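You operate a simulated robot arm through the tools that you are given. There is no shell and no other tool. Be economical: measure what you need, move in short steps, check, and stop when the job is done.

You are at the controls of a simulated two-armed robot. One attempt, no reset.

## Task
Take the purple carton on the packing stand and put it away on the top of the grey bench. Take the white leaflet stack on the left black belt and put it away on the top of the grey bench. Put the glue bottle labelled "cold set" from the top deck of the trolley on the shelf of the bundle rack and the glue bottle labelled "high tack" on the shelf under the outfeed rollers. Any order will do. Set down upright: purple carton, glue bottle.
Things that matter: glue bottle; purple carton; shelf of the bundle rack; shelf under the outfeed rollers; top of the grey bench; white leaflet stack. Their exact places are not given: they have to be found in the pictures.

The check looks at the end state, three seconds after you hand in, the way a careful person would. Anything else that was tipped, shoved, dropped, spilled or broken makes it a failure.

## Robot
Two 6-joint arms with two-finger parallel grippers on one trunk, on a base that drives. Base frame: it is fixed to the floor where the robot stands at the start and does not move with it; the origin is under the middle of the robot, x ahead of it, y to its left, z up; the surface under the hand at the start is at about z = 62. Readings come in cm, degrees, newtons and seconds.
The left shoulder is at the start at [8, 21.6, 150.2], the right one opposite. With the tool pointing down near the work surface each hand reaches from about 10 to 56 cm from the robot's upright axis, wherever it stands, measured 20 degrees to its own side. Places, roughly: glue bottle [200, 425, 75]; shelf of the bundle rack [0, 440, 30]; shelf under the outfeed rollers [70, 250, 10]; top of the grey bench [450, 120, 80]; white leaflet stack [550, -200, 100]. Payload 3.43 kg a hand.
The tool frame of a hand sits at the grasp point between the pads (the TCP): z along the fingers, y along the line on which they close. The tips reach 3 cm beyond it. The gripper opens to 9.4 cm. The fingers are 2.8 cm wide and 1 cm thick; the gripper's body (5 by 9.6 cm) begins 5.5 cm behind the TCP.
Orientation is that of the tool frame in the base frame, as a unit quaternion [x, y, z, w]. With the fingers straight down and closing along the base's y, the tool's x points along the base's -x, its y along +y and its z along -z.

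## Interface
- The arms move only by the tool step_arm. It takes "left_rows", "right_rows" or both (then of equal length, played together; a hand with none holds still); each is a list of rows, each a list of 7 numbers: the turn, a rotation vector about the tool's x, y, z in units of 8 degrees (1.0 is 8 degrees), then the shift along the tool's x, y, z in units of 25 mm (1.0 is 25 mm), then the gripper command, from -1 (fully open) to 1 (shut), values between in proportion. In form: [[ax, ay, az, x, y, z, jaw], ...]. A call has 1 to 20 rows; each row shifts and turns the commanded pose from where the row before left it, along the tool's axes as they then stand. A call with a number of a shift or a turn outside -1 to 1 is refused whole. Each row takes 0.2 s and may step no farther than 5 cm and 8.6 degrees from the row before; otherwise, or with a gripper value out of range, the whole call is refused. A pose out of reach is approached as far as the arm can. The call stops where the force on the tool passes 40 N (or 10 N more than at its start, if that is more) or the arm is blocked; 0.2 s more then pass. Each finger travels about 7.2 cm/s and halts on what it meets, pressing with about 26 N; the grip force reading is that of the motor and also rises with nothing between the fingers. The clock runs only during rows and for 0.2 s after the last one: add rows that do not move to give the fingers time. It gives the time, the measured TCP pose, the force on the tool (base axes), the opening and the grip force at its end, in the units of the frame above (readings bear some noise), with the torque about the TCP (base axes, N m) and any sound that the robot's microphone picked up, and new pictures: "show" is both (left out), scene, wrist or none (wrist: the cameras of the hands that moved).
- Cameras (640 x 400 px; columns grow to the right, rows downward): "scene" is now at [9.94, 1.13, 165.19]; the picture's right is [0.03, -1.00, 0.00], its down [-0.87, -0.03, -0.50] and it looks along [0.49, 0.02, -0.87] (base axes); focal length 248 px, centre (320, 200). "left" rides on the left gripper at [7.6, -1.4, -10.2] in its tool frame; the picture's right is [0.18, 0.98, 0.00], its down [-0.75, 0.14, -0.64] and it looks along [-0.63, 0.12, 0.77] (tool axes); focal length 243 px, centre (320, 200). "right" rides on the right gripper at [7.6, 1.4, -10.3] in its tool frame; the picture's right is [-0.18, 0.98, 0.00], its down [-0.75, -0.14, -0.64] and it looks along [-0.63, -0.12, 0.77] (tool axes); focal length 243 px, centre (320, 200).
- slide_trunk(by): slides the trunk up (or, below 0, down) by that many cm; the arms and the scene camera ride with it, the base frame stays. It gives what a move gives, with no picture.
- drive_base(legs): drives the robot by 1 to 6 legs, each [ahead, left, turn to the left] in cm, cm and degrees, along the robot's own axes; the way and the turn of a leg run together, so that a leg with both is an arc; at most 150 cm and 180 degrees a leg. The arms and the cameras ride along, it lands a little off, and it stops where it bumps. It gives what a move gives, and a new picture of the scene camera.
- turn_head(pan, tilt): turns the head with the scene camera to pan (to the left, within 86 degrees either way) and tilt (down, from -29 to 69), counted from straight ahead of the robot. It gives what a move gives, and a new picture of the scene camera.
- measure_at(camera, pixels): for up to 12 pixels [column, row] of the newest picture of that camera ("zoom" is the newest enlarged one), the place [x, y, z] in the base frame of the surface seen there, good to about 0.3 cm, but the place of the scene camera against the robot may be out by one fixed shift of up to 1.8 cm in any direction. It takes no simulated time.
- enlarge(camera, box): a new picture of the part [left, top, right, bottom] of that camera's present view, enlarged. It takes no simulated time.
- close_job(): hands the job in; it is judged then, once.

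Work in short steps. Measure before you move; look again where a grasp or a placing could have gone wrong, and mend it. You have 110 turns and 260 pictures in all, those below and enlarged ones among them. Open the grippers and draw the arms clear of the work before you hand the job in, unless the task says otherwise; then end with one line.

The tools are called as a command line: name --argument value ..., lists and objects as JSON in quotes. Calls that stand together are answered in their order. step_arm: Moves the arms, as the interface text tells. Its arguments: {"type":"object","properties":{"left_rows":{"type":"array","items":{"type":"array","items":{"type":"number"}}},"right_rows":{"type":"array","items":{"type":"array","items":{"type":"number"}}},"show":{"type":"string","enum":["both","scene","wrist","none"]}},"required":[]} The other tools are called the same way: slide_trunk (by) slides the trunk up or down; drive_base (legs) drives the base; turn_head (pan, tilt) turns the head that bears the scene camera; measure_at (camera, pixels) gives the place of the surface under pixels of a picture; enlarge (camera, box) takes an enlarged picture of a part of a camera's view; close_job () hands the job in.

At the start:

```text
time_s: 0.0
left_tool_pos: [50.41, 15.9, 94.87]
left_tcp_rot: [0.0, 1.0, 0.0, 0.0]
left_force: [-0.3, 0.9, -0.2]
left_moment: [-0.01, -0.01, 0.01]
left_gripper_width: 9.41
left_grip_force: 0.1
right_tool_pos: [57.9, -26.76, 90.76]
right_tcp_rot: [0.0, 1.0, 0.0, 0.0]
right_force: [-0.7, 0.6, -0.5]
right_moment: [-0.02, -0.02, 0.01]
right_gripper_width: 9.39
right_grip_force: 0.1
trunk travel left (down, up): [-73.2, 10.8]
robot x, y, heading: [0.12, 0.09, -0.1]
head pan, tilt: [1.9, 60.3]
```

scene: 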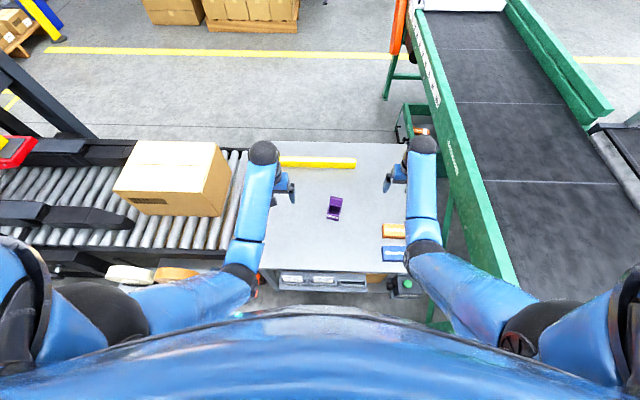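
right: 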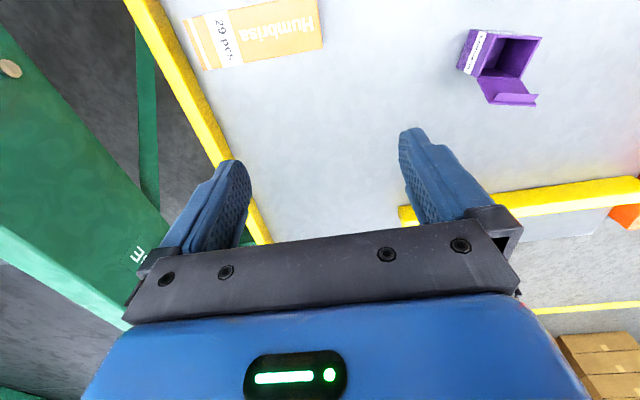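
left: 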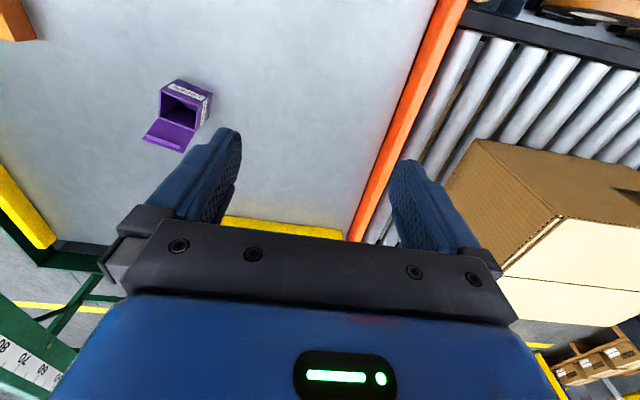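

The purple carton sits on the stand at scene pixel (334,208), open with a flap. I enlarge it and measure it.

enlarge --camera "scene" --box '[240, 140, 440, 300]'

measure_at --camera "left" --pixels '[[178, 80], [213, 94], [207, 120], [162, 92], [160, 118], [145, 136], [182, 150], [195, 126], [185, 105], [250, 100]]'

measure_at --camera "right" --pixels '[[468, 30], [487, 32], [459, 68], [476, 73], [540, 38], [524, 78], [510, 55], [480, 80], [490, 102], [535, 104]]'

```text
2.50 times, centred on (340, 220) of scene
```

zoom: 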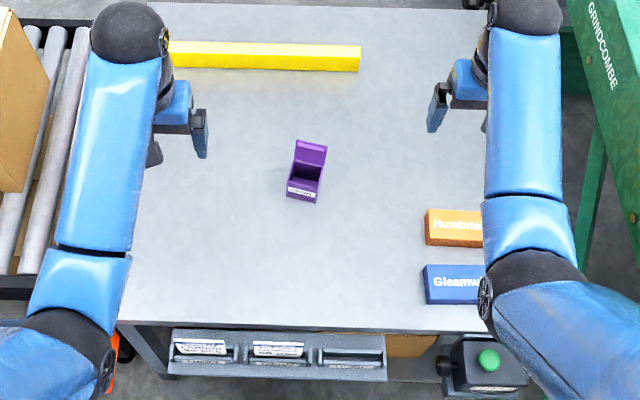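

```text
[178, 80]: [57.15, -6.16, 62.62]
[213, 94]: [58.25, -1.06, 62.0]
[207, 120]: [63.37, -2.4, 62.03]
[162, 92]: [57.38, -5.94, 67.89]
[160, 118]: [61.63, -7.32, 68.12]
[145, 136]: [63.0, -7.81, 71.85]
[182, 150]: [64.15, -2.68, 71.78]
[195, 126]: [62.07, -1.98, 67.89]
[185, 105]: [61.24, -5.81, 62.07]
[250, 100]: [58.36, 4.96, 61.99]
```

```text
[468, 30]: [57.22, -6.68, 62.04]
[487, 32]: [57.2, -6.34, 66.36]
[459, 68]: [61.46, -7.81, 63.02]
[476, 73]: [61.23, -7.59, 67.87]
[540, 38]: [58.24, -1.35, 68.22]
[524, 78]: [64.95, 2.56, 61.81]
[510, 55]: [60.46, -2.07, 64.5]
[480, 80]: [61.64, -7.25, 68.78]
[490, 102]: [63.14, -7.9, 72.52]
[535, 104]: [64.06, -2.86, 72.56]
```

The carton is about 5 x 4.5 cm, centred near (59.8,-4.1), 6 cm tall with a flap rising at the far side to z 72.5, and yawed about -12°. I lower the trunk for reach and bring the left hand over it.

slide_trunk --by -14

step_arm --left_rows '[[0, 0, 0, -0.6, -1, 0, -1], [0, 0, 0, -0.6, -1, 0, -1], [0, 0, 0, -0.6, -1, 0, -1], [0, 0, 0, -0.6, -1, 0, -1], [0, 0, 0, -0.4, -1, 0, -1], [0, 0, 0, -0.4, -1, 0, -1], [0, 0, 0, -0.24, -1, 0, -1], [0, 0, 0, 0, -1, 0, -1], [0, 0, 1, 0, 0, 0, -1], [0, 0, 0.5, 0, 0, 0, -1], [0, 0, 0, 0, 0, 0, -1]]'

```text
time_s: 1.7
left_tool_pos: [50.45, 15.86, 80.78]
left_tcp_rot: [0.0, 1.0, -0.001, -0.001]
left_force: [-0.1, 0.0, 0.8]
left_moment: [-0.01, 0.02, 0.01]
left_gripper_width: 9.41
left_grip_force: 0.0
right_tool_pos: [58.06, -26.91, 76.73]
right_tcp_rot: [0.0, 1.0, 0.0, 0.0]
right_force: [0.7, 0.5, -0.6]
right_moment: [-0.01, 0.02, 0.01]
right_gripper_width: 9.4
right_grip_force: 0.1
trunk travel left (down, up): [-59.2, 24.8]
robot x, y, heading: [-0.07, -0.02, -0.1]
head pan, tilt: [1.9, 60.3]
```

```text
time_s: 4.1
left_tool_pos: [59.03, -4.03, 80.9]
left_tcp_rot: [0.105, 0.994, 0.0, 0.0]
left_force: [0.1, -0.3, 0.0]
left_moment: [-0.02, 0.01, -0.02]
left_gripper_width: 9.42
left_grip_force: 0.1
right_tool_pos: [57.98, -26.84, 76.73]
right_tcp_rot: [0.001, 1.0, 0.0, 0.0]
right_force: [0.3, -0.5, 0.9]
right_moment: [-0.04, 0.0, -0.02]
right_gripper_width: 9.39
right_grip_force: 0.1
trunk travel left (down, up): [-59.2, 24.8]
robot x, y, heading: [-0.11, 0.19, -0.1]
head pan, tilt: [1.9, 60.3]
```

scene: 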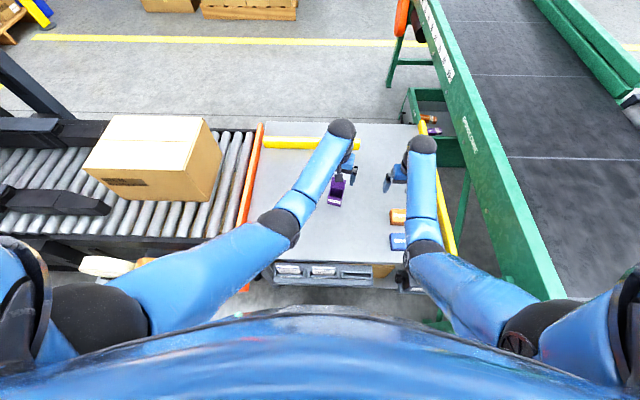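
left: 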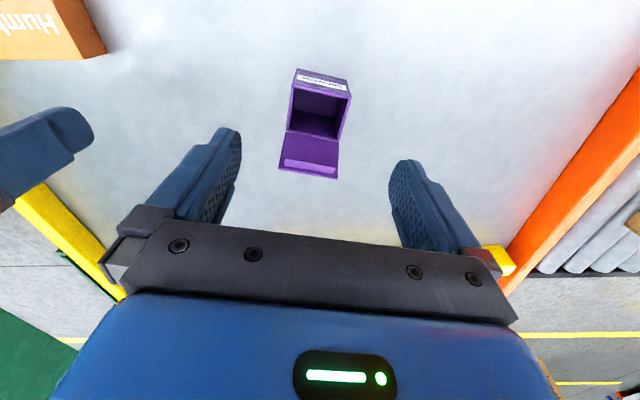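

The carton is now at left-camera (320,105). I measure its rim and flap corners once more for the final alignment.

measure_at --camera "left" --pixels '[[297, 83], [348, 93], [288, 131], [339, 139], [280, 169], [337, 177], [298, 72], [349, 82], [318, 112]]'

```text
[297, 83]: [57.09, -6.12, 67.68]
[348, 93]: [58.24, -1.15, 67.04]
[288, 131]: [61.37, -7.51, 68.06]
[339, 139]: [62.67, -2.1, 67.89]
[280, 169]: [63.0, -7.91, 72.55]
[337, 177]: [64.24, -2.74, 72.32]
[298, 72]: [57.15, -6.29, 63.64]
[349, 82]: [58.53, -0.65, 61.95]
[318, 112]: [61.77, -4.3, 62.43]
```

Carton centre is (59.8,-4.2). I descend 15.4 cm with a small nudge, then close.

step_arm --left_rows '[[0, 0, 0.2, -0.25, 0, 0.9, -1], [0, 0, 0, 0, 0, 0.9, -1], [0, 0, 0, 0, 0, 0.9, -1], [0, 0, 0, 0, 0, 0.9, -1], [0, 0, 0, 0, 0, 0.9, -1], [0, 0, 0, 0, 0, 0.9, -1], [0, 0, 0, 0, 0, 0.7, -1], [0, 0, 0, 0, 0, 0, -1], [0, 0, 0, 0, 0, 0, 0], [0, 0, 0, 0, 0, 0, 0.2], [0, 0, 0, 0, 0, 0, 0.4], [0, 0, 0, 0, 0, 0, 0.4], [0, 0, 0, 0, 0, 0, 0.4]]'

```text
time_s: 6.9
left_tool_pos: [58.22, -3.59, 66.53]
left_tcp_rot: [0.118, 0.993, -0.001, 0.0]
left_force: [0.0, -0.2, 0.2]
left_moment: [-0.02, 0.01, 0.05]
left_gripper_width: 5.87
left_grip_force: 25.8
left hand out of reach, approached as far as the arm can: row 6, 7
right_tool_pos: [57.97, -26.73, 76.67]
right_tcp_rot: [0.0, 1.0, 0.0, 0.0]
right_force: [0.0, 0.2, 0.0]
right_moment: [0.01, -0.01, -0.02]
right_gripper_width: 9.4
right_grip_force: 0.0
trunk travel left (down, up): [-59.2, 24.8]
robot x, y, heading: [0.1, 0.02, 0.0]
head pan, tilt: [1.9, 60.3]
```

scene: 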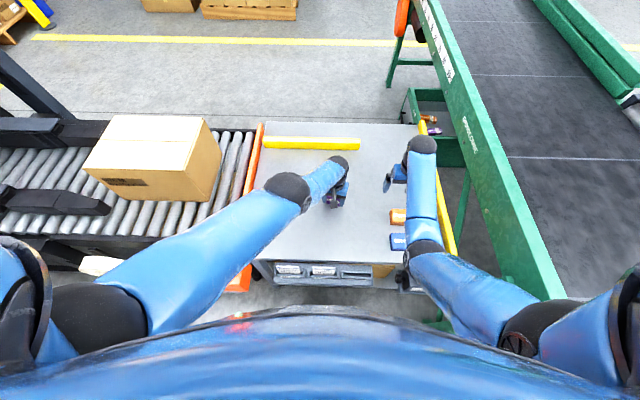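
left: 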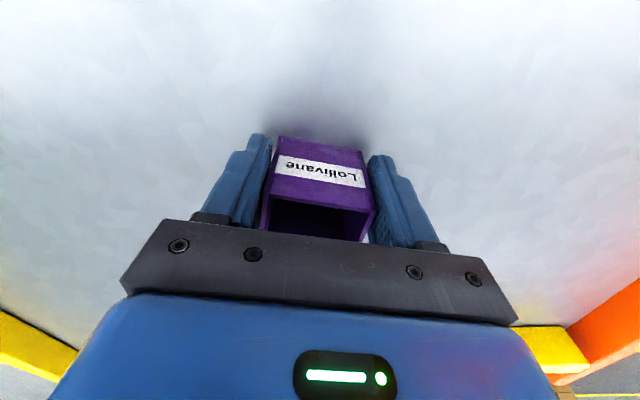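

The hand stopped 1.4 cm short (reach), but the fingers hold both sides (5.87 cm, 25.8 N). I lift it straight up and check.

step_arm --left_rows '[[0, 0, 0, 0, 0, -0.3, 0.6], [0, 0, 0, 0, 0, -0.6, 0.6], [0, 0, 0, 0, 0, -0.8, 0.6], [0, 0, 0, 0, 0, -0.8, 0.6], [0, 0, 0, 0, 0, -0.8, 0.6], [0, 0, 0, 0, 0, 0, 0.6]]' --show "wrist"

```text
time_s: 8.3
left_tool_pos: [61.38, -5.22, 72.6]
left_tcp_rot: [0.118, 0.993, 0.0, 0.0]
left_force: [-0.9, -0.7, 0.1]
left_moment: [0.0, 0.05, 0.0]
left_gripper_width: 5.87
left_grip_force: 26.1
left hand out of reach, approached as far as the arm can: row 1, 2, 3, 4, 5
right_tool_pos: [57.95, -26.96, 76.71]
right_tcp_rot: [0.0, 1.0, 0.0, 0.0]
right_force: [0.1, -1.5, 0.4]
right_moment: [-0.01, -0.03, 0.0]
right_gripper_width: 9.41
right_grip_force: 0.1
trunk travel left (down, up): [-59.2, 24.8]
robot x, y, heading: [0.1, -0.04, 0.1]
head pan, tilt: [1.9, 60.3]
```

left: 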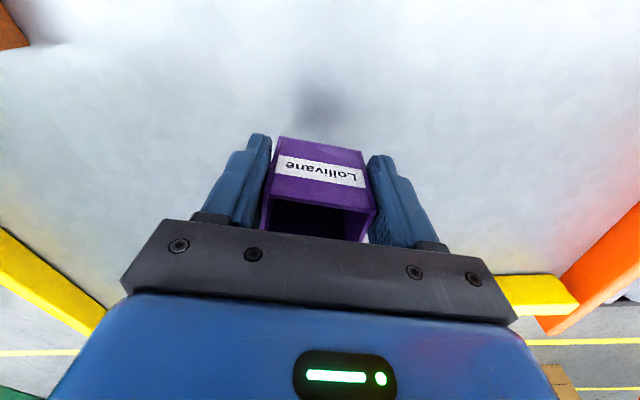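

The carton is held and level. I draw both arms back toward the trunk and raise them for driving.

step_arm --left_rows '[[0, 0, 0, 0.8, 0, -0.6, 0.6], [0, 0, 0, 0.8, 0, -0.6, 0.6], [0, 0, 0, 0.8, 0.4, -0.6, 0.6], [0, 0, 0, 0.8, 0.8, -0.6, 0.6], [0, 0, 0, 0.8, 0.8, -0.6, 0.6], [0, 0, 0, 0.8, 0.8, -0.6, 0.6], [0, 0, 0, 0.8, 0.8, -0.6, 0.6], [0, 0, 0, 0.8, 0.8, -0.6, 0.6], [0, 0, 0, 0.8, 0.8, -0.6, 0.6], [0, 0, 0, 0.8, 0.8, -0.6, 0.6]]' --right_rows '[[0, 0, 0, 0.8, 0, -0.6, -1], [0, 0, 0, 0.8, 0, -0.6, -1], [0, 0, 0, 0.8, 0, -0.6, -1], [0, 0, 0, 0.8, 0, -0.6, -1], [0, 0, 0, 0.8, 0, -0.6, -1], [0, 0, 0, 0.8, 0, -0.6, -1], [0, 0, 0, 0.8, 0, -0.6, -1], [0, 0, 0, 0.8, 0, -0.6, -1], [0, 0, 0, 0.8, 0, -0.6, -1], [0, 0, 0, 0.8, 0, -0.6, -1]]' --show "wrist"

slide_trunk --by 14

turn_head --pan -30 --tilt 15

turn_head --pan 30 --tilt 15

turn_head --pan 85 --tilt 15

turn_head --pan -85 --tilt 25

```text
time_s: 10.5
left_tool_pos: [66.63, 5.26, 75.01]
left_tcp_rot: [0.119, 0.993, 0.001, -0.002]
left_force: [-0.1, -0.2, -0.3]
left_moment: [0.0, 0.0, 0.0]
left_gripper_width: 5.88
left_grip_force: 26.9
left hand out of reach, approached as far as the arm can: row 1, 2, 3, 4, 5, 6, 7, 8, 9, 10
right_tool_pos: [40.6, -27.03, 79.61]
right_tcp_rot: [0.0, 1.0, -0.001, 0.002]
right_force: [-0.2, -0.2, 0.1]
right_moment: [0.01, 0.0, 0.0]
right_gripper_width: 9.4
right_grip_force: 0.0
right hand out of reach, approached as far as the arm can: row 4, 5, 6, 7, 8, 9, 10
trunk travel left (down, up): [-59.2, 24.8]
robot x, y, heading: [-0.15, 0.12, -0.0]
head pan, tilt: [1.9, 60.3]
```

right: 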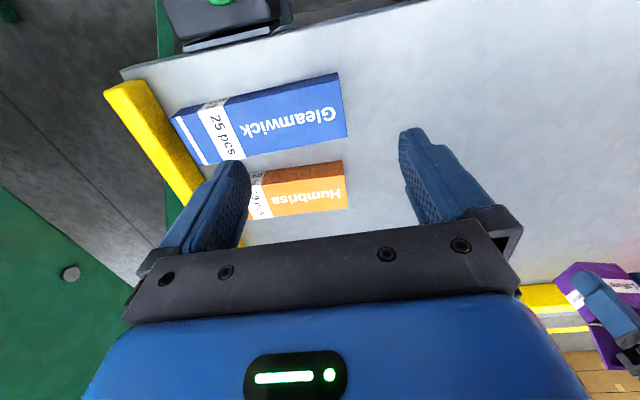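
left: 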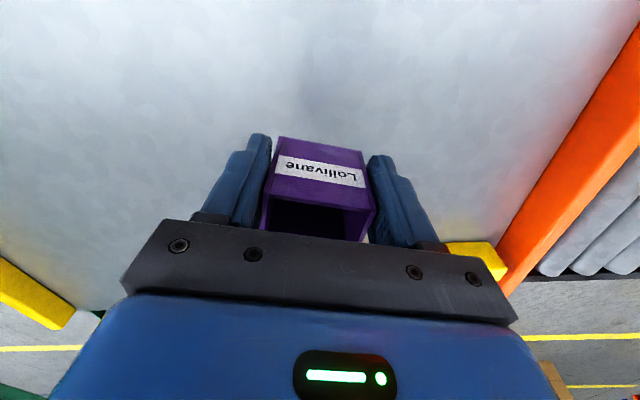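

```text
time_s: 12.1
left_tool_pos: [66.72, 5.23, 88.99]
left_tcp_rot: [0.118, 0.993, 0.0, -0.002]
left_force: [0.4, -0.3, 0.1]
left_moment: [0.01, -0.01, -0.02]
left_gripper_width: 5.89
left_grip_force: 26.6
right_tool_pos: [40.84, -27.08, 93.53]
right_tcp_rot: [0.0, 1.0, 0.001, 0.002]
right_force: [0.3, 0.0, -0.5]
right_moment: [0.02, 0.01, 0.01]
right_gripper_width: 9.39
right_grip_force: 0.0
trunk travel left (down, up): [-73.2, 10.8]
robot x, y, heading: [0.05, -0.14, 0.0]
head pan, tilt: [1.9, 60.3]
```

```text
time_s: 13.3
left_tool_pos: [66.57, 5.13, 89.03]
left_tcp_rot: [0.118, 0.993, 0.0, -0.002]
left_force: [0.5, 0.9, 0.2]
left_moment: [-0.01, 0.02, 0.02]
left_gripper_width: 5.87
left_grip_force: 26.1
right_tool_pos: [40.6, -27.24, 93.43]
right_tcp_rot: [0.0, 1.0, 0.0, 0.002]
right_force: [0.5, 0.7, -0.1]
right_moment: [0.03, 0.0, 0.02]
right_gripper_width: 9.38
right_grip_force: 0.0
trunk travel left (down, up): [-73.2, 10.8]
robot x, y, heading: [0.18, -0.17, -0.3]
head pan, tilt: [-30.0, 15.0]
```

scene: 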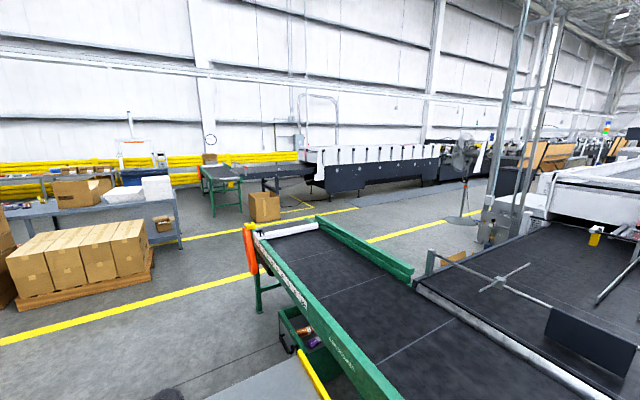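

```text
time_s: 14.6
left_tool_pos: [66.52, 5.1, 89.02]
left_tcp_rot: [0.119, 0.993, 0.001, -0.002]
left_force: [-0.5, 0.2, -0.8]
left_moment: [0.0, 0.01, -0.01]
left_gripper_width: 5.85
left_grip_force: 26.0
right_tool_pos: [40.75, -27.11, 93.44]
right_tcp_rot: [0.0, 1.0, 0.0, 0.002]
right_force: [0.0, -0.2, 0.8]
right_moment: [0.0, -0.02, 0.04]
right_gripper_width: 9.4
right_grip_force: 0.0
trunk travel left (down, up): [-73.2, 10.8]
robot x, y, heading: [0.03, -0.03, -0.2]
head pan, tilt: [30.0, 15.0]
```

scene: 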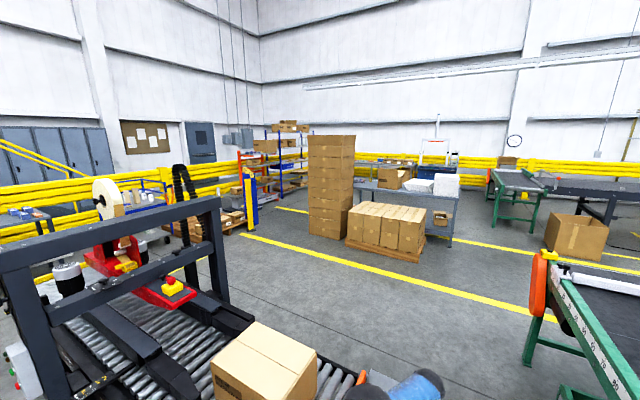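

```text
time_s: 15.8
left_tool_pos: [66.6, 5.15, 89.12]
left_tcp_rot: [0.118, 0.993, 0.0, -0.002]
left_force: [-0.3, 0.7, -1.4]
left_moment: [0.0, 0.0, -0.05]
left_gripper_width: 5.89
left_grip_force: 26.0
right_tool_pos: [40.71, -27.15, 93.47]
right_tcp_rot: [0.0, 1.0, 0.0, 0.002]
right_force: [0.2, 0.5, 0.4]
right_moment: [0.0, 0.0, 0.04]
right_gripper_width: 9.41
right_grip_force: 0.0
trunk travel left (down, up): [-73.2, 10.8]
robot x, y, heading: [-0.0, 0.03, -0.2]
head pan, tilt: [85.0, 15.0]
```

scene: 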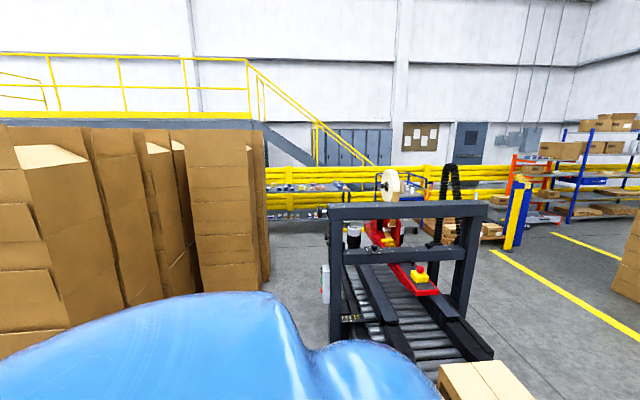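

```text
time_s: 18.4
left_tool_pos: [66.56, 5.13, 89.03]
left_tcp_rot: [0.118, 0.993, 0.0, -0.002]
left_force: [-0.6, 0.1, -1.1]
left_moment: [0.03, 0.01, -0.03]
left_gripper_width: 5.87
left_grip_force: 26.5
right_tool_pos: [40.64, -27.16, 93.52]
right_tcp_rot: [0.0, 1.0, 0.0, 0.001]
right_force: [0.5, -0.5, -0.3]
right_moment: [0.01, 0.05, -0.02]
right_gripper_width: 9.36
right_grip_force: 0.0
trunk travel left (down, up): [-73.2, 10.8]
robot x, y, heading: [0.09, -0.02, 0.0]
head pan, tilt: [-85.0, 25.0]
```

scene: 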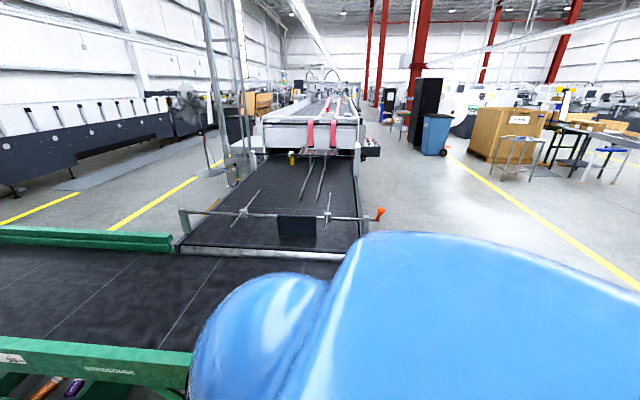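

The left hand is held at an odd reach limit (66.6, 5.1, 89) though I asked it to draw back. With the trunk up I try small steps back to see how the command is counted.

step_arm --left_rows '[[0, 0, 0, 0.4, 0, 0, 0.6], [0, 0, 0, 0.4, 0, 0, 0.6], [0, 0, 0, 0.4, 0, 0, 0.6], [0, 0, 0, 0, 0, 0, 0.6]]' --show "none"

turn_head --pan 60 --tilt 30

```text
time_s: 19.4
left_tool_pos: [65.99, 5.19, 87.9]
left_tcp_rot: [0.118, 0.993, 0.0, -0.002]
left_force: [-0.5, -0.5, 0.7]
left_moment: [0.01, -0.02, -0.02]
left_gripper_width: 5.87
left_grip_force: 26.2
left hand out of reach, approached as far as the arm can: row 1, 2, 3
right_tool_pos: [40.67, -27.13, 93.44]
right_tcp_rot: [0.0, 1.0, 0.0, 0.002]
right_force: [-0.2, -0.2, -0.6]
right_moment: [-0.01, -0.02, 0.01]
right_gripper_width: 9.42
right_grip_force: 0.1
trunk travel left (down, up): [-73.2, 10.8]
robot x, y, heading: [-0.31, -0.1, 0.1]
head pan, tilt: [-85.0, 25.0]
```

```text
time_s: 21.7
left_tool_pos: [65.88, 5.17, 87.8]
left_tcp_rot: [0.118, 0.993, 0.0, -0.002]
left_force: [0.6, 0.3, -0.1]
left_moment: [-0.02, -0.01, -0.02]
left_gripper_width: 5.85
left_grip_force: 25.7
right_tool_pos: [40.69, -27.06, 93.52]
right_tcp_rot: [0.0, 1.0, 0.001, 0.002]
right_force: [-0.8, 0.1, 0.0]
right_moment: [0.01, 0.0, -0.01]
right_gripper_width: 9.41
right_grip_force: 0.0
trunk travel left (down, up): [-73.2, 10.8]
robot x, y, heading: [-0.16, 0.09, 0.0]
head pan, tilt: [60.0, 30.0]
```

scene: 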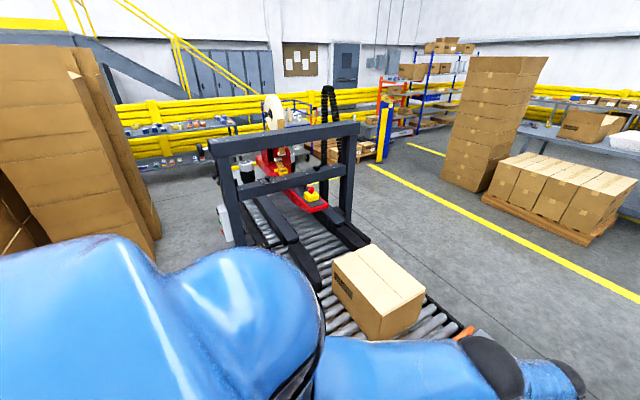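

The left arm looks stretched straight (upper right of it at scene (540,380)). I try larger backward steps to fold the elbow.

step_arm --left_rows '[[0, 0, 0, 1, 0.3, 0, 0.6], [0, 0, 0, 1, 0.3, 0, 0.6], [0, 0, 0, 1, 0.3, 0, 0.6], [0, 0, 0, 1, 0.3, 0, 0.6], [0, 0, 0, 1, 0.3, 0, 0.6], [0, 0, 0, 0, 0, 0, 0.6]]' --show "none"

turn_head --pan 0 --tilt 45

```text
time_s: 23.1
left_tool_pos: [63.72, 9.56, 82.44]
left_tcp_rot: [0.119, 0.993, 0.0, -0.003]
left_force: [-0.6, -1.0, -0.2]
left_moment: [0.01, 0.0, 0.02]
left_gripper_width: 5.87
left_grip_force: 25.5
left hand out of reach, approached as far as the arm can: row 1, 2, 3, 4, 5
right_tool_pos: [40.72, -27.11, 93.43]
right_tcp_rot: [0.0, 1.0, 0.0, 0.002]
right_force: [-0.7, 0.1, -0.6]
right_moment: [-0.02, 0.01, -0.01]
right_gripper_width: 9.42
right_grip_force: 0.0
trunk travel left (down, up): [-73.2, 10.8]
robot x, y, heading: [-0.18, -0.24, 0.1]
head pan, tilt: [60.0, 30.0]
```

```text
time_s: 24.4
left_tool_pos: [63.83, 9.57, 82.45]
left_tcp_rot: [0.118, 0.993, 0.0, -0.003]
left_force: [0.3, 0.5, 0.0]
left_moment: [0.02, -0.02, 0.01]
left_gripper_width: 5.85
left_grip_force: 26.3
right_tool_pos: [40.74, -27.11, 93.46]
right_tcp_rot: [0.0, 1.0, 0.0, 0.002]
right_force: [0.5, 0.7, 0.2]
right_moment: [0.01, 0.01, 0.0]
right_gripper_width: 9.38
right_grip_force: 0.2
trunk travel left (down, up): [-73.2, 10.8]
robot x, y, heading: [-0.23, -0.12, 0.1]
head pan, tilt: [0.0, 45.0]
```

scene: 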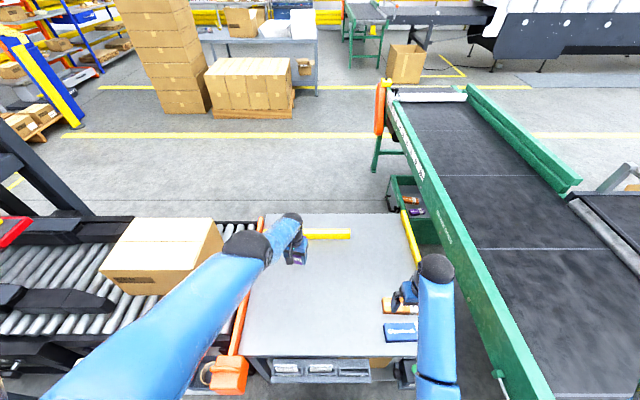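

The arm is at full extension and only slides along its reach sphere. I move tangentially (down and back) a few centimetres, which should bend the elbow, and watch the reading.

step_arm --left_rows '[[0, 0, 0, 0.5, 0, 0.8, 0.6], [0, 0, 0, 0.5, 0, 0.8, 0.6], [0, 0, 0, 0.6, 0, 0.8, 0.6], [0, 0, 0, 0.6, 0, 0.5, 0.6], [0, 0, 0, 1, 0, 0, 0.6], [0, 0, 0, 1, 0, 0, 0.6], [0, 0, 0, 0, 0, 0, 0.6]]' --show "scene"

```text
time_s: 26.0
left_tool_pos: [53.79, 12.03, 75.05]
left_tcp_rot: [0.119, 0.993, 0.0, -0.002]
left_force: [0.6, 0.0, 0.6]
left_moment: [0.0, 0.02, 0.01]
left_gripper_width: 5.89
left_grip_force: 25.8
right_tool_pos: [40.72, -27.14, 93.49]
right_tcp_rot: [0.001, 1.0, 0.0, 0.002]
right_force: [-0.7, 0.5, 0.0]
right_moment: [0.02, 0.01, -0.04]
right_gripper_width: 9.4
right_grip_force: 0.0
trunk travel left (down, up): [-73.2, 10.8]
robot x, y, heading: [-0.05, -0.25, 0.0]
head pan, tilt: [0.0, 45.0]
```

scene: 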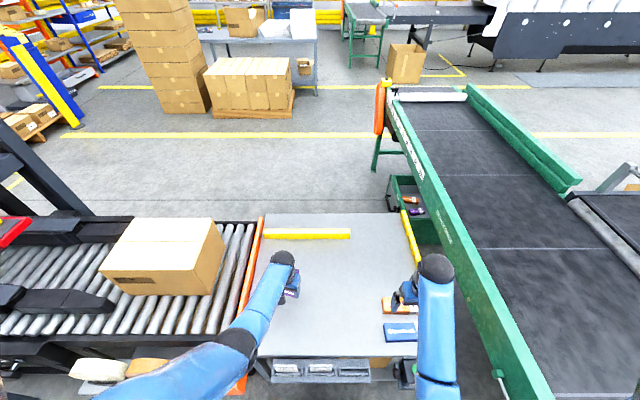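

Freed (no more reach limit). I fold the left arm back and up to carrying pose.

step_arm --left_rows '[[0, 0, 0, 0.68, 0.25, -0.4, 0.6], [0, 0, 0, 0.68, 0.25, -0.8, 0.6], [0, 0, 0, 0.68, 0.25, -0.8, 0.6], [0, 0, 0, 0.68, 0.25, -0.8, 0.6], [0, 0, 0, 0.68, 0.25, -0.8, 0.6], [0, 0, 0, 0.68, 0.25, -0.8, 0.6], [0, 0, 0, 0.68, 0.25, -0.8, 0.6], [0, 0, 0, 0.68, 0.25, -0.8, 0.6], [0, 0, 0, 0, 0, 0, 0.6]]' --show "wrist"

turn_head --pan 70 --tilt 35

```text
time_s: 28.0
left_tool_pos: [41.46, 19.99, 90.31]
left_tcp_rot: [0.118, 0.993, 0.0, -0.002]
left_force: [0.3, 0.3, -0.6]
left_moment: [0.0, 0.02, -0.04]
left_gripper_width: 5.88
left_grip_force: 26.1
right_tool_pos: [40.8, -27.09, 93.41]
right_tcp_rot: [-0.001, 1.0, -0.001, 0.002]
right_force: [-0.4, -0.4, -1.0]
right_moment: [0.01, 0.02, 0.0]
right_gripper_width: 9.4
right_grip_force: 0.0
trunk travel left (down, up): [-73.2, 10.8]
robot x, y, heading: [0.03, -0.2, 0.1]
head pan, tilt: [0.0, 45.0]
```

left: 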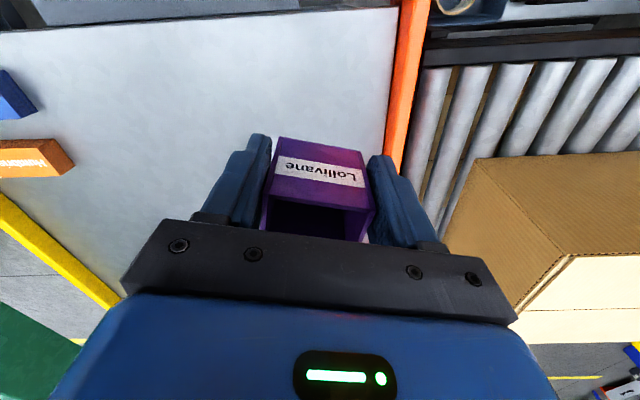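

```text
time_s: 29.4
left_tool_pos: [41.57, 19.98, 90.33]
left_tcp_rot: [0.118, 0.993, 0.0, -0.001]
left_force: [0.0, 0.2, 0.6]
left_moment: [-0.01, -0.01, 0.02]
left_gripper_width: 5.85
left_grip_force: 26.6
right_tool_pos: [40.72, -27.14, 93.38]
right_tcp_rot: [0.0, 1.0, -0.001, 0.002]
right_force: [1.3, -0.3, 0.6]
right_moment: [-0.03, 0.03, 0.0]
right_gripper_width: 9.41
right_grip_force: 0.1
trunk travel left (down, up): [-73.2, 10.8]
robot x, y, heading: [0.12, -0.14, 0.3]
head pan, tilt: [70.0, 35.0]
```

scene: 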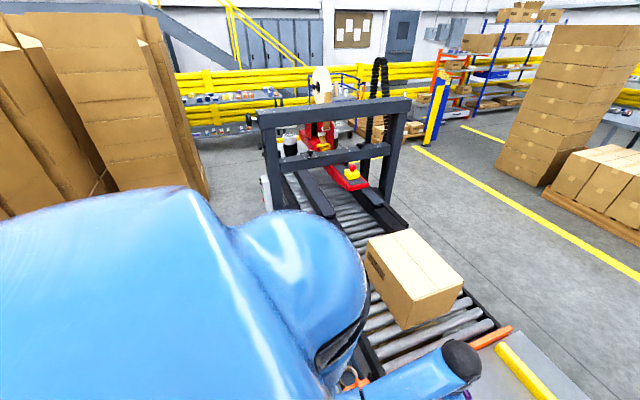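

Now I map the way out: carton stacks, sealer frame, aisle floor and the far things in this view.

measure_at --camera "scene" --pixels '[[207, 195], [190, 60], [262, 190], [258, 115], [410, 105], [405, 225], [230, 175], [218, 95], [205, 125], [368, 130], [440, 130], [545, 183]]'

enlarge --camera "scene" --box '[170, 60, 420, 216]'

```text
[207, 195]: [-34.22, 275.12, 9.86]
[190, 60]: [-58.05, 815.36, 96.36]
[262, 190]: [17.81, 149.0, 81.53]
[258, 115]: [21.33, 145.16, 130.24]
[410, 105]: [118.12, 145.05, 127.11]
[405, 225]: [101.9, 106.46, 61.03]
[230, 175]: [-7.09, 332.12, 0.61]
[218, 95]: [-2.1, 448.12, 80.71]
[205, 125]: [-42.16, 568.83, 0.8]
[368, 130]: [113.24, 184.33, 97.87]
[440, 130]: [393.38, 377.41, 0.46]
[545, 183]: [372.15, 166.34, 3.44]
```

```text
2.56 times, centred on (295, 138) of scene
```

zoom: 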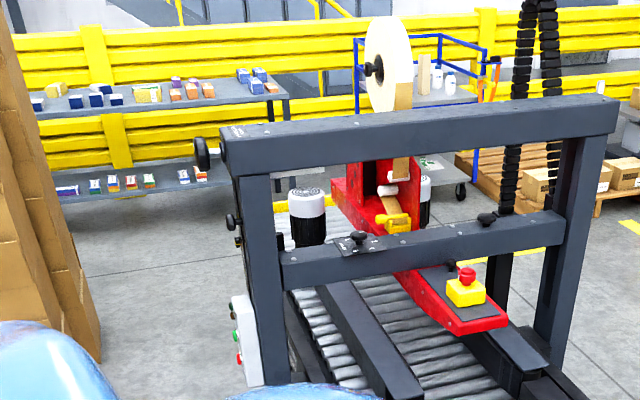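

The rack is at y≈448, trolley behind the sealer. I need the width of the aisle between cartons and sealer; I look down-left.

turn_head --pan 86 --tilt 35

```text
time_s: 30.2
left_tool_pos: [41.48, 20.05, 90.37]
left_tcp_rot: [0.118, 0.993, 0.0, -0.002]
left_force: [0.2, 0.1, 0.4]
left_moment: [-0.04, 0.01, 0.02]
left_gripper_width: 5.88
left_grip_force: 26.2
right_tool_pos: [40.72, -27.15, 93.5]
right_tcp_rot: [0.0, 1.0, 0.0, 0.002]
right_force: [0.4, 0.1, -0.1]
right_moment: [-0.03, -0.02, 0.0]
right_gripper_width: 9.41
right_grip_force: 0.0
trunk travel left (down, up): [-73.2, 10.8]
robot x, y, heading: [0.04, -0.22, -0.1]
head pan, tilt: [85.9, 35.0]
```

scene: 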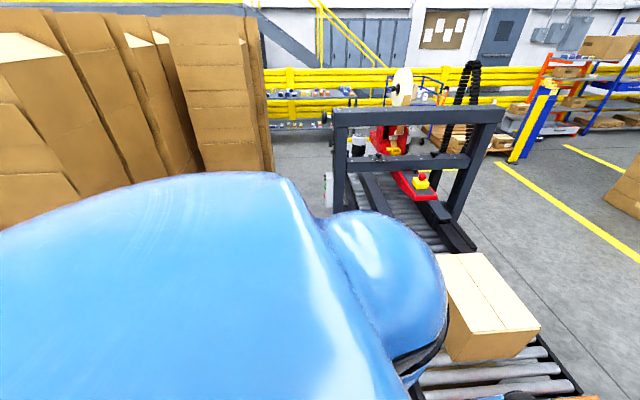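

measure_at --camera "scene" --pixels '[[272, 165], [260, 100], [245, 160], [195, 150], [130, 150], [60, 100], [30, 180], [325, 180], [330, 198], [335, 130], [300, 180], [10, 30]]'

```text
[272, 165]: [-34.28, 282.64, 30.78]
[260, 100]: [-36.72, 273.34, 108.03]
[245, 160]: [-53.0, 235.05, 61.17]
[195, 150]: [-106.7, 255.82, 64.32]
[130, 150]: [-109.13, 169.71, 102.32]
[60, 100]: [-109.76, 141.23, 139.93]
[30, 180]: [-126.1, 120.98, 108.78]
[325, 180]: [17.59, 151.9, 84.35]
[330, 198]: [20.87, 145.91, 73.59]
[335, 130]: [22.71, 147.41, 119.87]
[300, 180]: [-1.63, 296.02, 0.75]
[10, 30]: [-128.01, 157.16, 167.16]
```

The cartons lie at x≈-110 with one stack jutting to x≈-34 at y 235–290; the sealer frame starts at x≈18. I back off 40 cm and turn left to look along the aisle.

turn_head --pan 0 --tilt 35

drive_base --legs '[[-42, 0, 0], [0, 0, 90]]'

```text
time_s: 31.8
left_tool_pos: [41.5, 20.04, 90.32]
left_tcp_rot: [0.118, 0.993, 0.001, -0.002]
left_force: [0.6, 0.2, -0.7]
left_moment: [0.01, -0.02, 0.04]
left_gripper_width: 5.88
left_grip_force: 26.4
right_tool_pos: [40.67, -27.11, 93.39]
right_tcp_rot: [0.001, 1.0, 0.0, 0.002]
right_force: [0.1, -0.4, 0.3]
right_moment: [-0.03, 0.0, 0.0]
right_gripper_width: 9.4
right_grip_force: 0.2
trunk travel left (down, up): [-73.2, 10.8]
robot x, y, heading: [0.32, 0.08, 0.0]
head pan, tilt: [0.0, 35.0]
```

scene: 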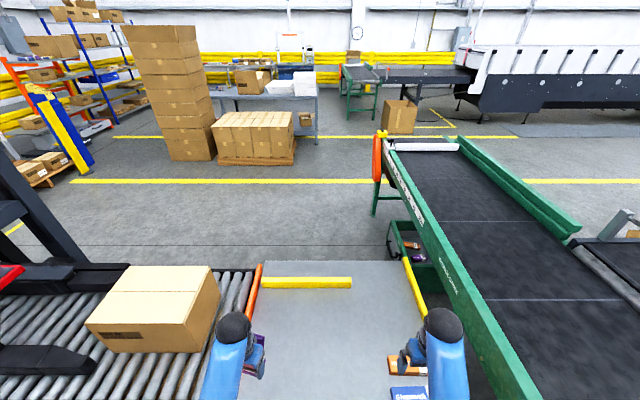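

```text
time_s: 38.1
left_tool_pos: [-59.57, 43.18, 90.25]
left_tcp_rot: [-0.589, 0.808, -0.002, -0.001]
left_force: [1.3, 0.3, -0.5]
left_moment: [-0.04, 0.01, 0.02]
left_gripper_width: 5.89
left_grip_force: 25.6
right_tool_pos: [-12.63, 38.87, 93.39]
right_tcp_rot: [-0.68, 0.733, 0.001, 0.001]
right_force: [0.2, -0.7, 0.2]
right_moment: [0.03, -0.01, 0.04]
right_gripper_width: 9.41
right_grip_force: 0.1
trunk travel left (down, up): [-73.2, 10.8]
robot x, y, heading: [-42.24, 0.1, 85.7]
head pan, tilt: [0.0, 35.0]
```

scene: 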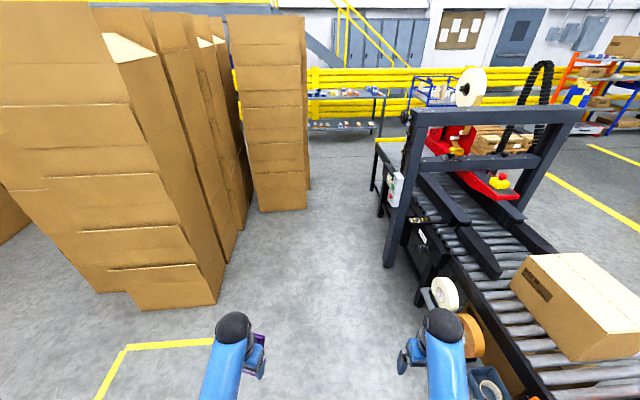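

The aisle is visible between the stack corner (307,208) and the sealer post (388,262). I measure its bounds.

measure_at --camera "scene" --pixels '[[258, 210], [307, 208], [218, 303], [130, 300], [388, 263], [393, 200], [418, 300], [376, 145], [378, 190], [432, 290], [330, 120], [375, 120]]'

enlarge --camera "scene" --box '[290, 60, 550, 222]'

```text
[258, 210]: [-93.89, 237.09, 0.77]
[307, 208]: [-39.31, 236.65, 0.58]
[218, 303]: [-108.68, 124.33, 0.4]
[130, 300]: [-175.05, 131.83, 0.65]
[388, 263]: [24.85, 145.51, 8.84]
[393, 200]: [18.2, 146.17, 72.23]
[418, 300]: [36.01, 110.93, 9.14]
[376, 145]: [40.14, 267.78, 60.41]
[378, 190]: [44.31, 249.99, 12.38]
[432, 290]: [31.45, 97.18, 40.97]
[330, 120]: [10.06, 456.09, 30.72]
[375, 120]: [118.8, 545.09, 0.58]
```

```text
2.46 times, centred on (420, 141) of scene
```

zoom: 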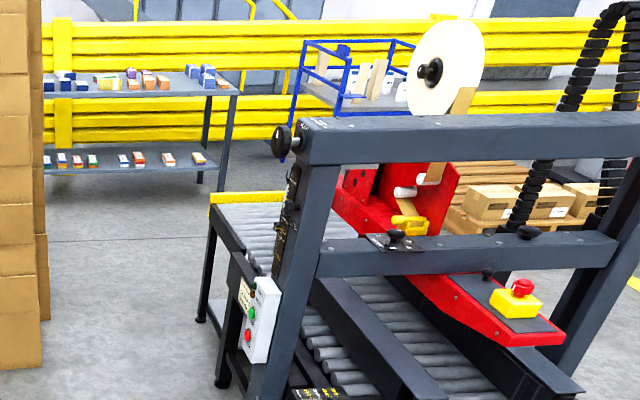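

The passage at y 237 runs from x≈-39 to ≈40, at y 146 up to x≈15. I tuck the left hand inward 6 cm, straighten to 90° and drive up in short legs, shifting right past the post.

step_arm --left_rows '[[0, 0, 0, 0, -0.8, 0, 0.6], [0, 0, 0, 0, -0.8, 0, 0.6], [0, 0, 0, 0, -0.8, 0, 0.6]]' --right_rows '[[0, 0, 0, 0, 0.9, 0, -1], [0, 0, 0, 0, 0.9, 0, -1], [0, 0, 0, 0, 0.9, 0, -1]]' --show "none"

drive_base --legs '[[0, 0, 4.3], [120, -20, 0]]'

```text
time_s: 38.9
left_tool_pos: [-53.84, 41.51, 89.99]
left_tcp_rot: [-0.589, 0.808, 0.0, 0.0]
left_force: [0.5, -0.1, 0.2]
left_moment: [-0.03, 0.01, 0.02]
left_gripper_width: 5.84
left_grip_force: 26.1
right_tool_pos: [-19.4, 39.52, 93.49]
right_tcp_rot: [-0.681, 0.732, 0.0, 0.002]
right_force: [0.2, -1.0, 0.0]
right_moment: [0.04, 0.01, 0.0]
right_gripper_width: 9.41
right_grip_force: 0.0
trunk travel left (down, up): [-73.2, 10.8]
robot x, y, heading: [-42.99, 0.18, 86.0]
head pan, tilt: [0.0, 35.0]
```

```text
time_s: 45.5
left_tool_pos: [-42.22, 160.14, 90.06]
left_tcp_rot: [-0.639, 0.769, 0.0, -0.001]
left_force: [0.2, 0.3, -0.1]
left_moment: [0.02, -0.01, -0.02]
left_gripper_width: 5.87
left_grip_force: 25.9
right_tool_pos: [-7.71, 162.49, 93.46]
right_tcp_rot: [0.725, -0.689, -0.001, -0.001]
right_force: [-0.8, 0.7, 0.1]
right_moment: [0.02, -0.01, -0.03]
right_gripper_width: 9.39
right_grip_force: 0.1
trunk travel left (down, up): [-73.2, 10.8]
robot x, y, heading: [-25.94, 121.14, 92.8]
head pan, tilt: [0.0, 35.0]
```

scene: 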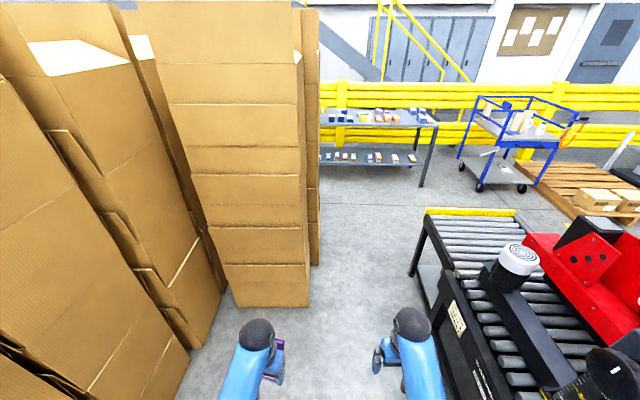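

At (-26,121). I re-measure the stack edge, the outfeed, rack, trolley and pallet from here.

measure_at --camera "scene" --pixels '[[308, 305], [318, 200], [410, 275], [440, 330], [426, 212], [512, 212], [430, 270], [420, 186], [350, 158], [480, 190], [520, 190], [580, 215]]'

enlarge --camera "scene" --box '[310, 80, 640, 286]'

```text
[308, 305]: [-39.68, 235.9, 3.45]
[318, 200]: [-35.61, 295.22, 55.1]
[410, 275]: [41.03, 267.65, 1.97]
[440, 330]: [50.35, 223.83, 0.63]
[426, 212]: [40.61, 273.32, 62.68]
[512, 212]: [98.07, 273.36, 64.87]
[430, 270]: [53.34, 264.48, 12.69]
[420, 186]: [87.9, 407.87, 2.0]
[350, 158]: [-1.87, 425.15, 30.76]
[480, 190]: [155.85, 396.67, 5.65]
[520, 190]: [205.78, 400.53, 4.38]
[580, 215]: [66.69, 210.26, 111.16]
```

```text
1.94 times, centred on (475, 183) of scene
```

zoom: 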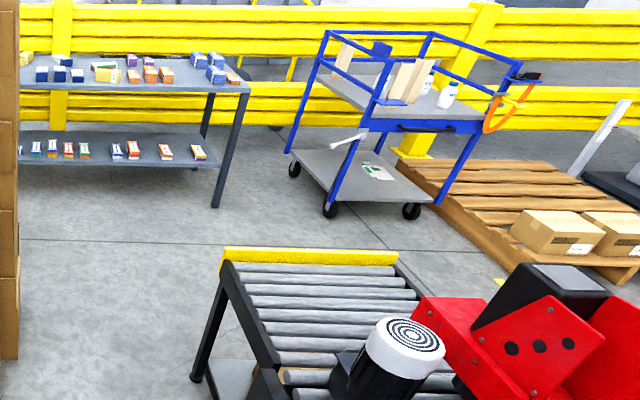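

Clear path. Legs: straighten, 62 ahead, 27 right, then up past the stack.

drive_base --legs '[[0, 0, -2.8], [62, 0, 0], [0, -27, 0]]'

```text
time_s: 51.0
left_tool_pos: [-13.44, 224.58, 90.12]
left_tcp_rot: [-0.619, 0.786, -0.002, -0.001]
left_force: [0.3, 0.4, 0.1]
left_moment: [-0.03, 0.01, 0.02]
left_gripper_width: 5.86
left_grip_force: 25.9
right_tool_pos: [21.09, 225.32, 93.48]
right_tcp_rot: [-0.707, 0.707, 0.0, 0.002]
right_force: [-0.6, -1.2, 0.3]
right_moment: [0.01, 0.01, 0.06]
right_gripper_width: 9.41
right_grip_force: 0.1
trunk travel left (down, up): [-73.2, 10.8]
robot x, y, heading: [0.72, 184.52, 89.8]
head pan, tilt: [0.0, 35.0]
```

scene: 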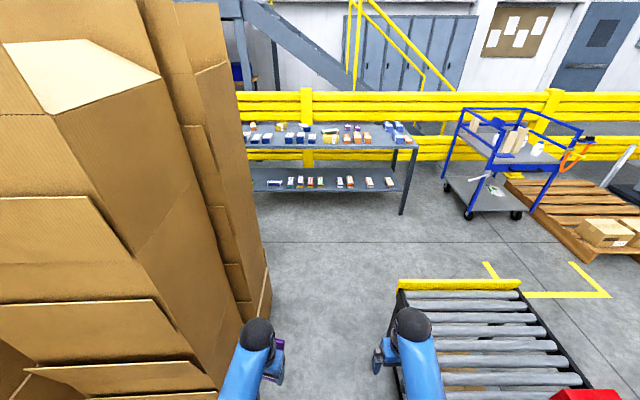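

Centred in the gap. I drive 145 ahead, then turn right to face +x.

drive_base --legs '[[145, 0, 0], [0, 0, -90]]'

```text
time_s: 62.0
left_tool_pos: [39.25, 341.64, 90.1]
left_tcp_rot: [0.123, 0.992, 0.001, -0.001]
left_force: [0.0, 0.5, -0.7]
left_moment: [-0.03, -0.02, 0.01]
left_gripper_width: 5.88
left_grip_force: 25.9
right_tool_pos: [39.6, 307.15, 93.42]
right_tcp_rot: [0.004, 1.0, 0.0, 0.002]
right_force: [-0.3, 0.1, 0.3]
right_moment: [-0.01, 0.01, 0.03]
right_gripper_width: 9.42
right_grip_force: 0.2
trunk travel left (down, up): [-73.2, 10.8]
robot x, y, heading: [-0.8, 327.63, -0.2]
head pan, tilt: [0.0, 35.0]
```

scene: 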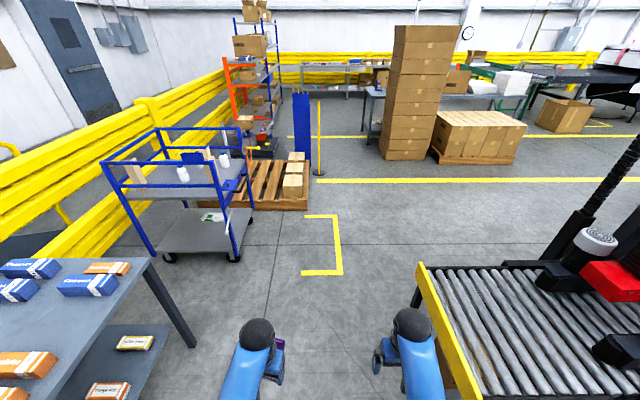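

Facing +x now; trolley at (190,190), bottles at (183,173) and (224,158). I measure the obstacles on the way to the bench.

measure_at --camera "scene" --pixels '[[238, 262], [310, 208], [318, 174], [432, 160], [382, 158], [515, 160], [433, 160], [205, 225], [187, 345], [432, 265], [500, 95], [545, 125]]'

enlarge --camera "scene" --box '[340, 40, 640, 190]'

enlarge --camera "scene" --box '[90, 110, 330, 270]'

```text
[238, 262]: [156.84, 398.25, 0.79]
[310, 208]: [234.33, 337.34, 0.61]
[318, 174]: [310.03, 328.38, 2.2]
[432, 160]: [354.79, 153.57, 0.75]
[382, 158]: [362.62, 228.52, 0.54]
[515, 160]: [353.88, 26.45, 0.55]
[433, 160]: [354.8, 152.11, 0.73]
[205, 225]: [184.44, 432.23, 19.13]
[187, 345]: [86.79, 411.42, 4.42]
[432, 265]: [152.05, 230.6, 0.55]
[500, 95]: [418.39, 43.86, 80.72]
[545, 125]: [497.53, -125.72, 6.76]
```

```text
2.13 times, centred on (490, 115) of scene
```

zoom: 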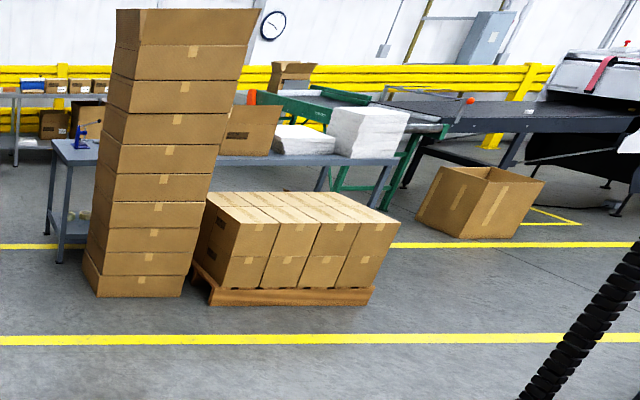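

```text
2.50 times, centred on (210, 190) of scene
```

zoom: 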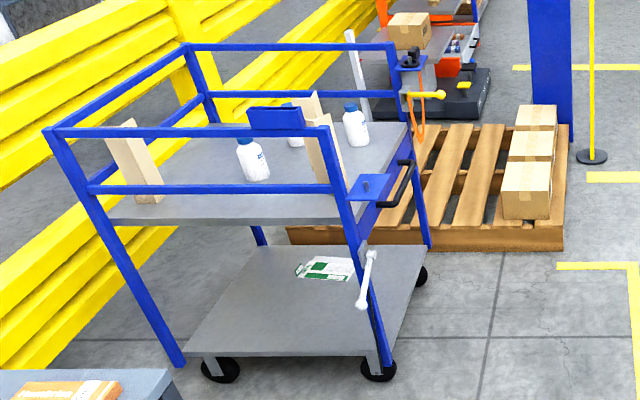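

Way is clear: past the outfeed (y<273) and pallet corner (234,337). I drive 150 ahead, then diagonally to about (250,245), and turn to face the bench end.

drive_base --legs '[[145, 2, 0], [95, -95, 0], [10, -100, 0]]'

```text
time_s: 80.3
left_tool_pos: [279.09, 138.59, 90.12]
left_tcp_rot: [0.154, 0.988, 0.001, -0.001]
left_force: [0.3, 0.7, 0.1]
left_moment: [-0.02, -0.03, 0.0]
left_gripper_width: 5.86
left_grip_force: 26.3
right_tool_pos: [277.17, 103.89, 93.43]
right_tcp_rot: [0.036, 0.999, -0.001, 0.003]
right_force: [0.0, -0.1, 0.0]
right_moment: [0.06, 0.02, -0.01]
right_gripper_width: 9.41
right_grip_force: 0.0
trunk travel left (down, up): [-73.2, 10.8]
robot x, y, heading: [237.86, 126.97, -4.1]
head pan, tilt: [0.0, 35.0]
```

scene: 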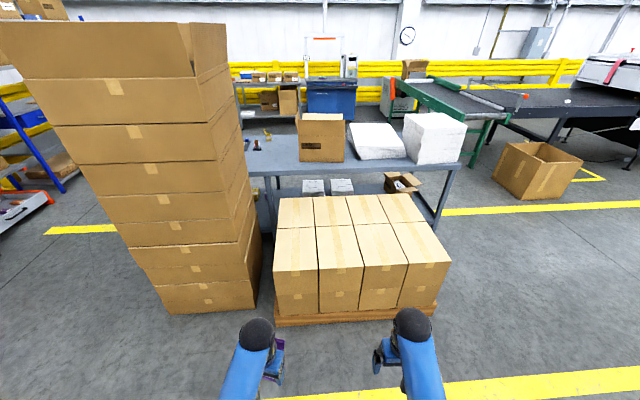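

enlarge --camera "scene" --box '[220, 40, 640, 220]'

measure_at --camera "scene" --pixels '[[460, 165], [250, 172], [468, 140], [275, 140], [430, 162], [450, 160], [395, 130], [430, 118], [475, 88], [400, 185], [440, 90], [560, 110]]'

```text
1.52 times, centred on (430, 130) of scene
```

zoom: 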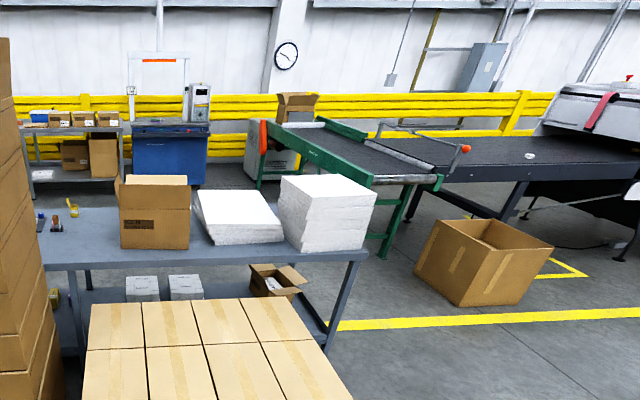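

```text
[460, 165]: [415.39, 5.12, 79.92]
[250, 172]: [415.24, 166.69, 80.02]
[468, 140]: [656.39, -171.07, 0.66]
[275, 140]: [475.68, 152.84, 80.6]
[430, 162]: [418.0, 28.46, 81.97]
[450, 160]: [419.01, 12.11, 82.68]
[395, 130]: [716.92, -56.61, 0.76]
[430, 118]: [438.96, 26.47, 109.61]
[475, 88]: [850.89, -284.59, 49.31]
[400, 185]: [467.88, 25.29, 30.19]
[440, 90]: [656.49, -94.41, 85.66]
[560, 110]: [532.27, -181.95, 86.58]
```

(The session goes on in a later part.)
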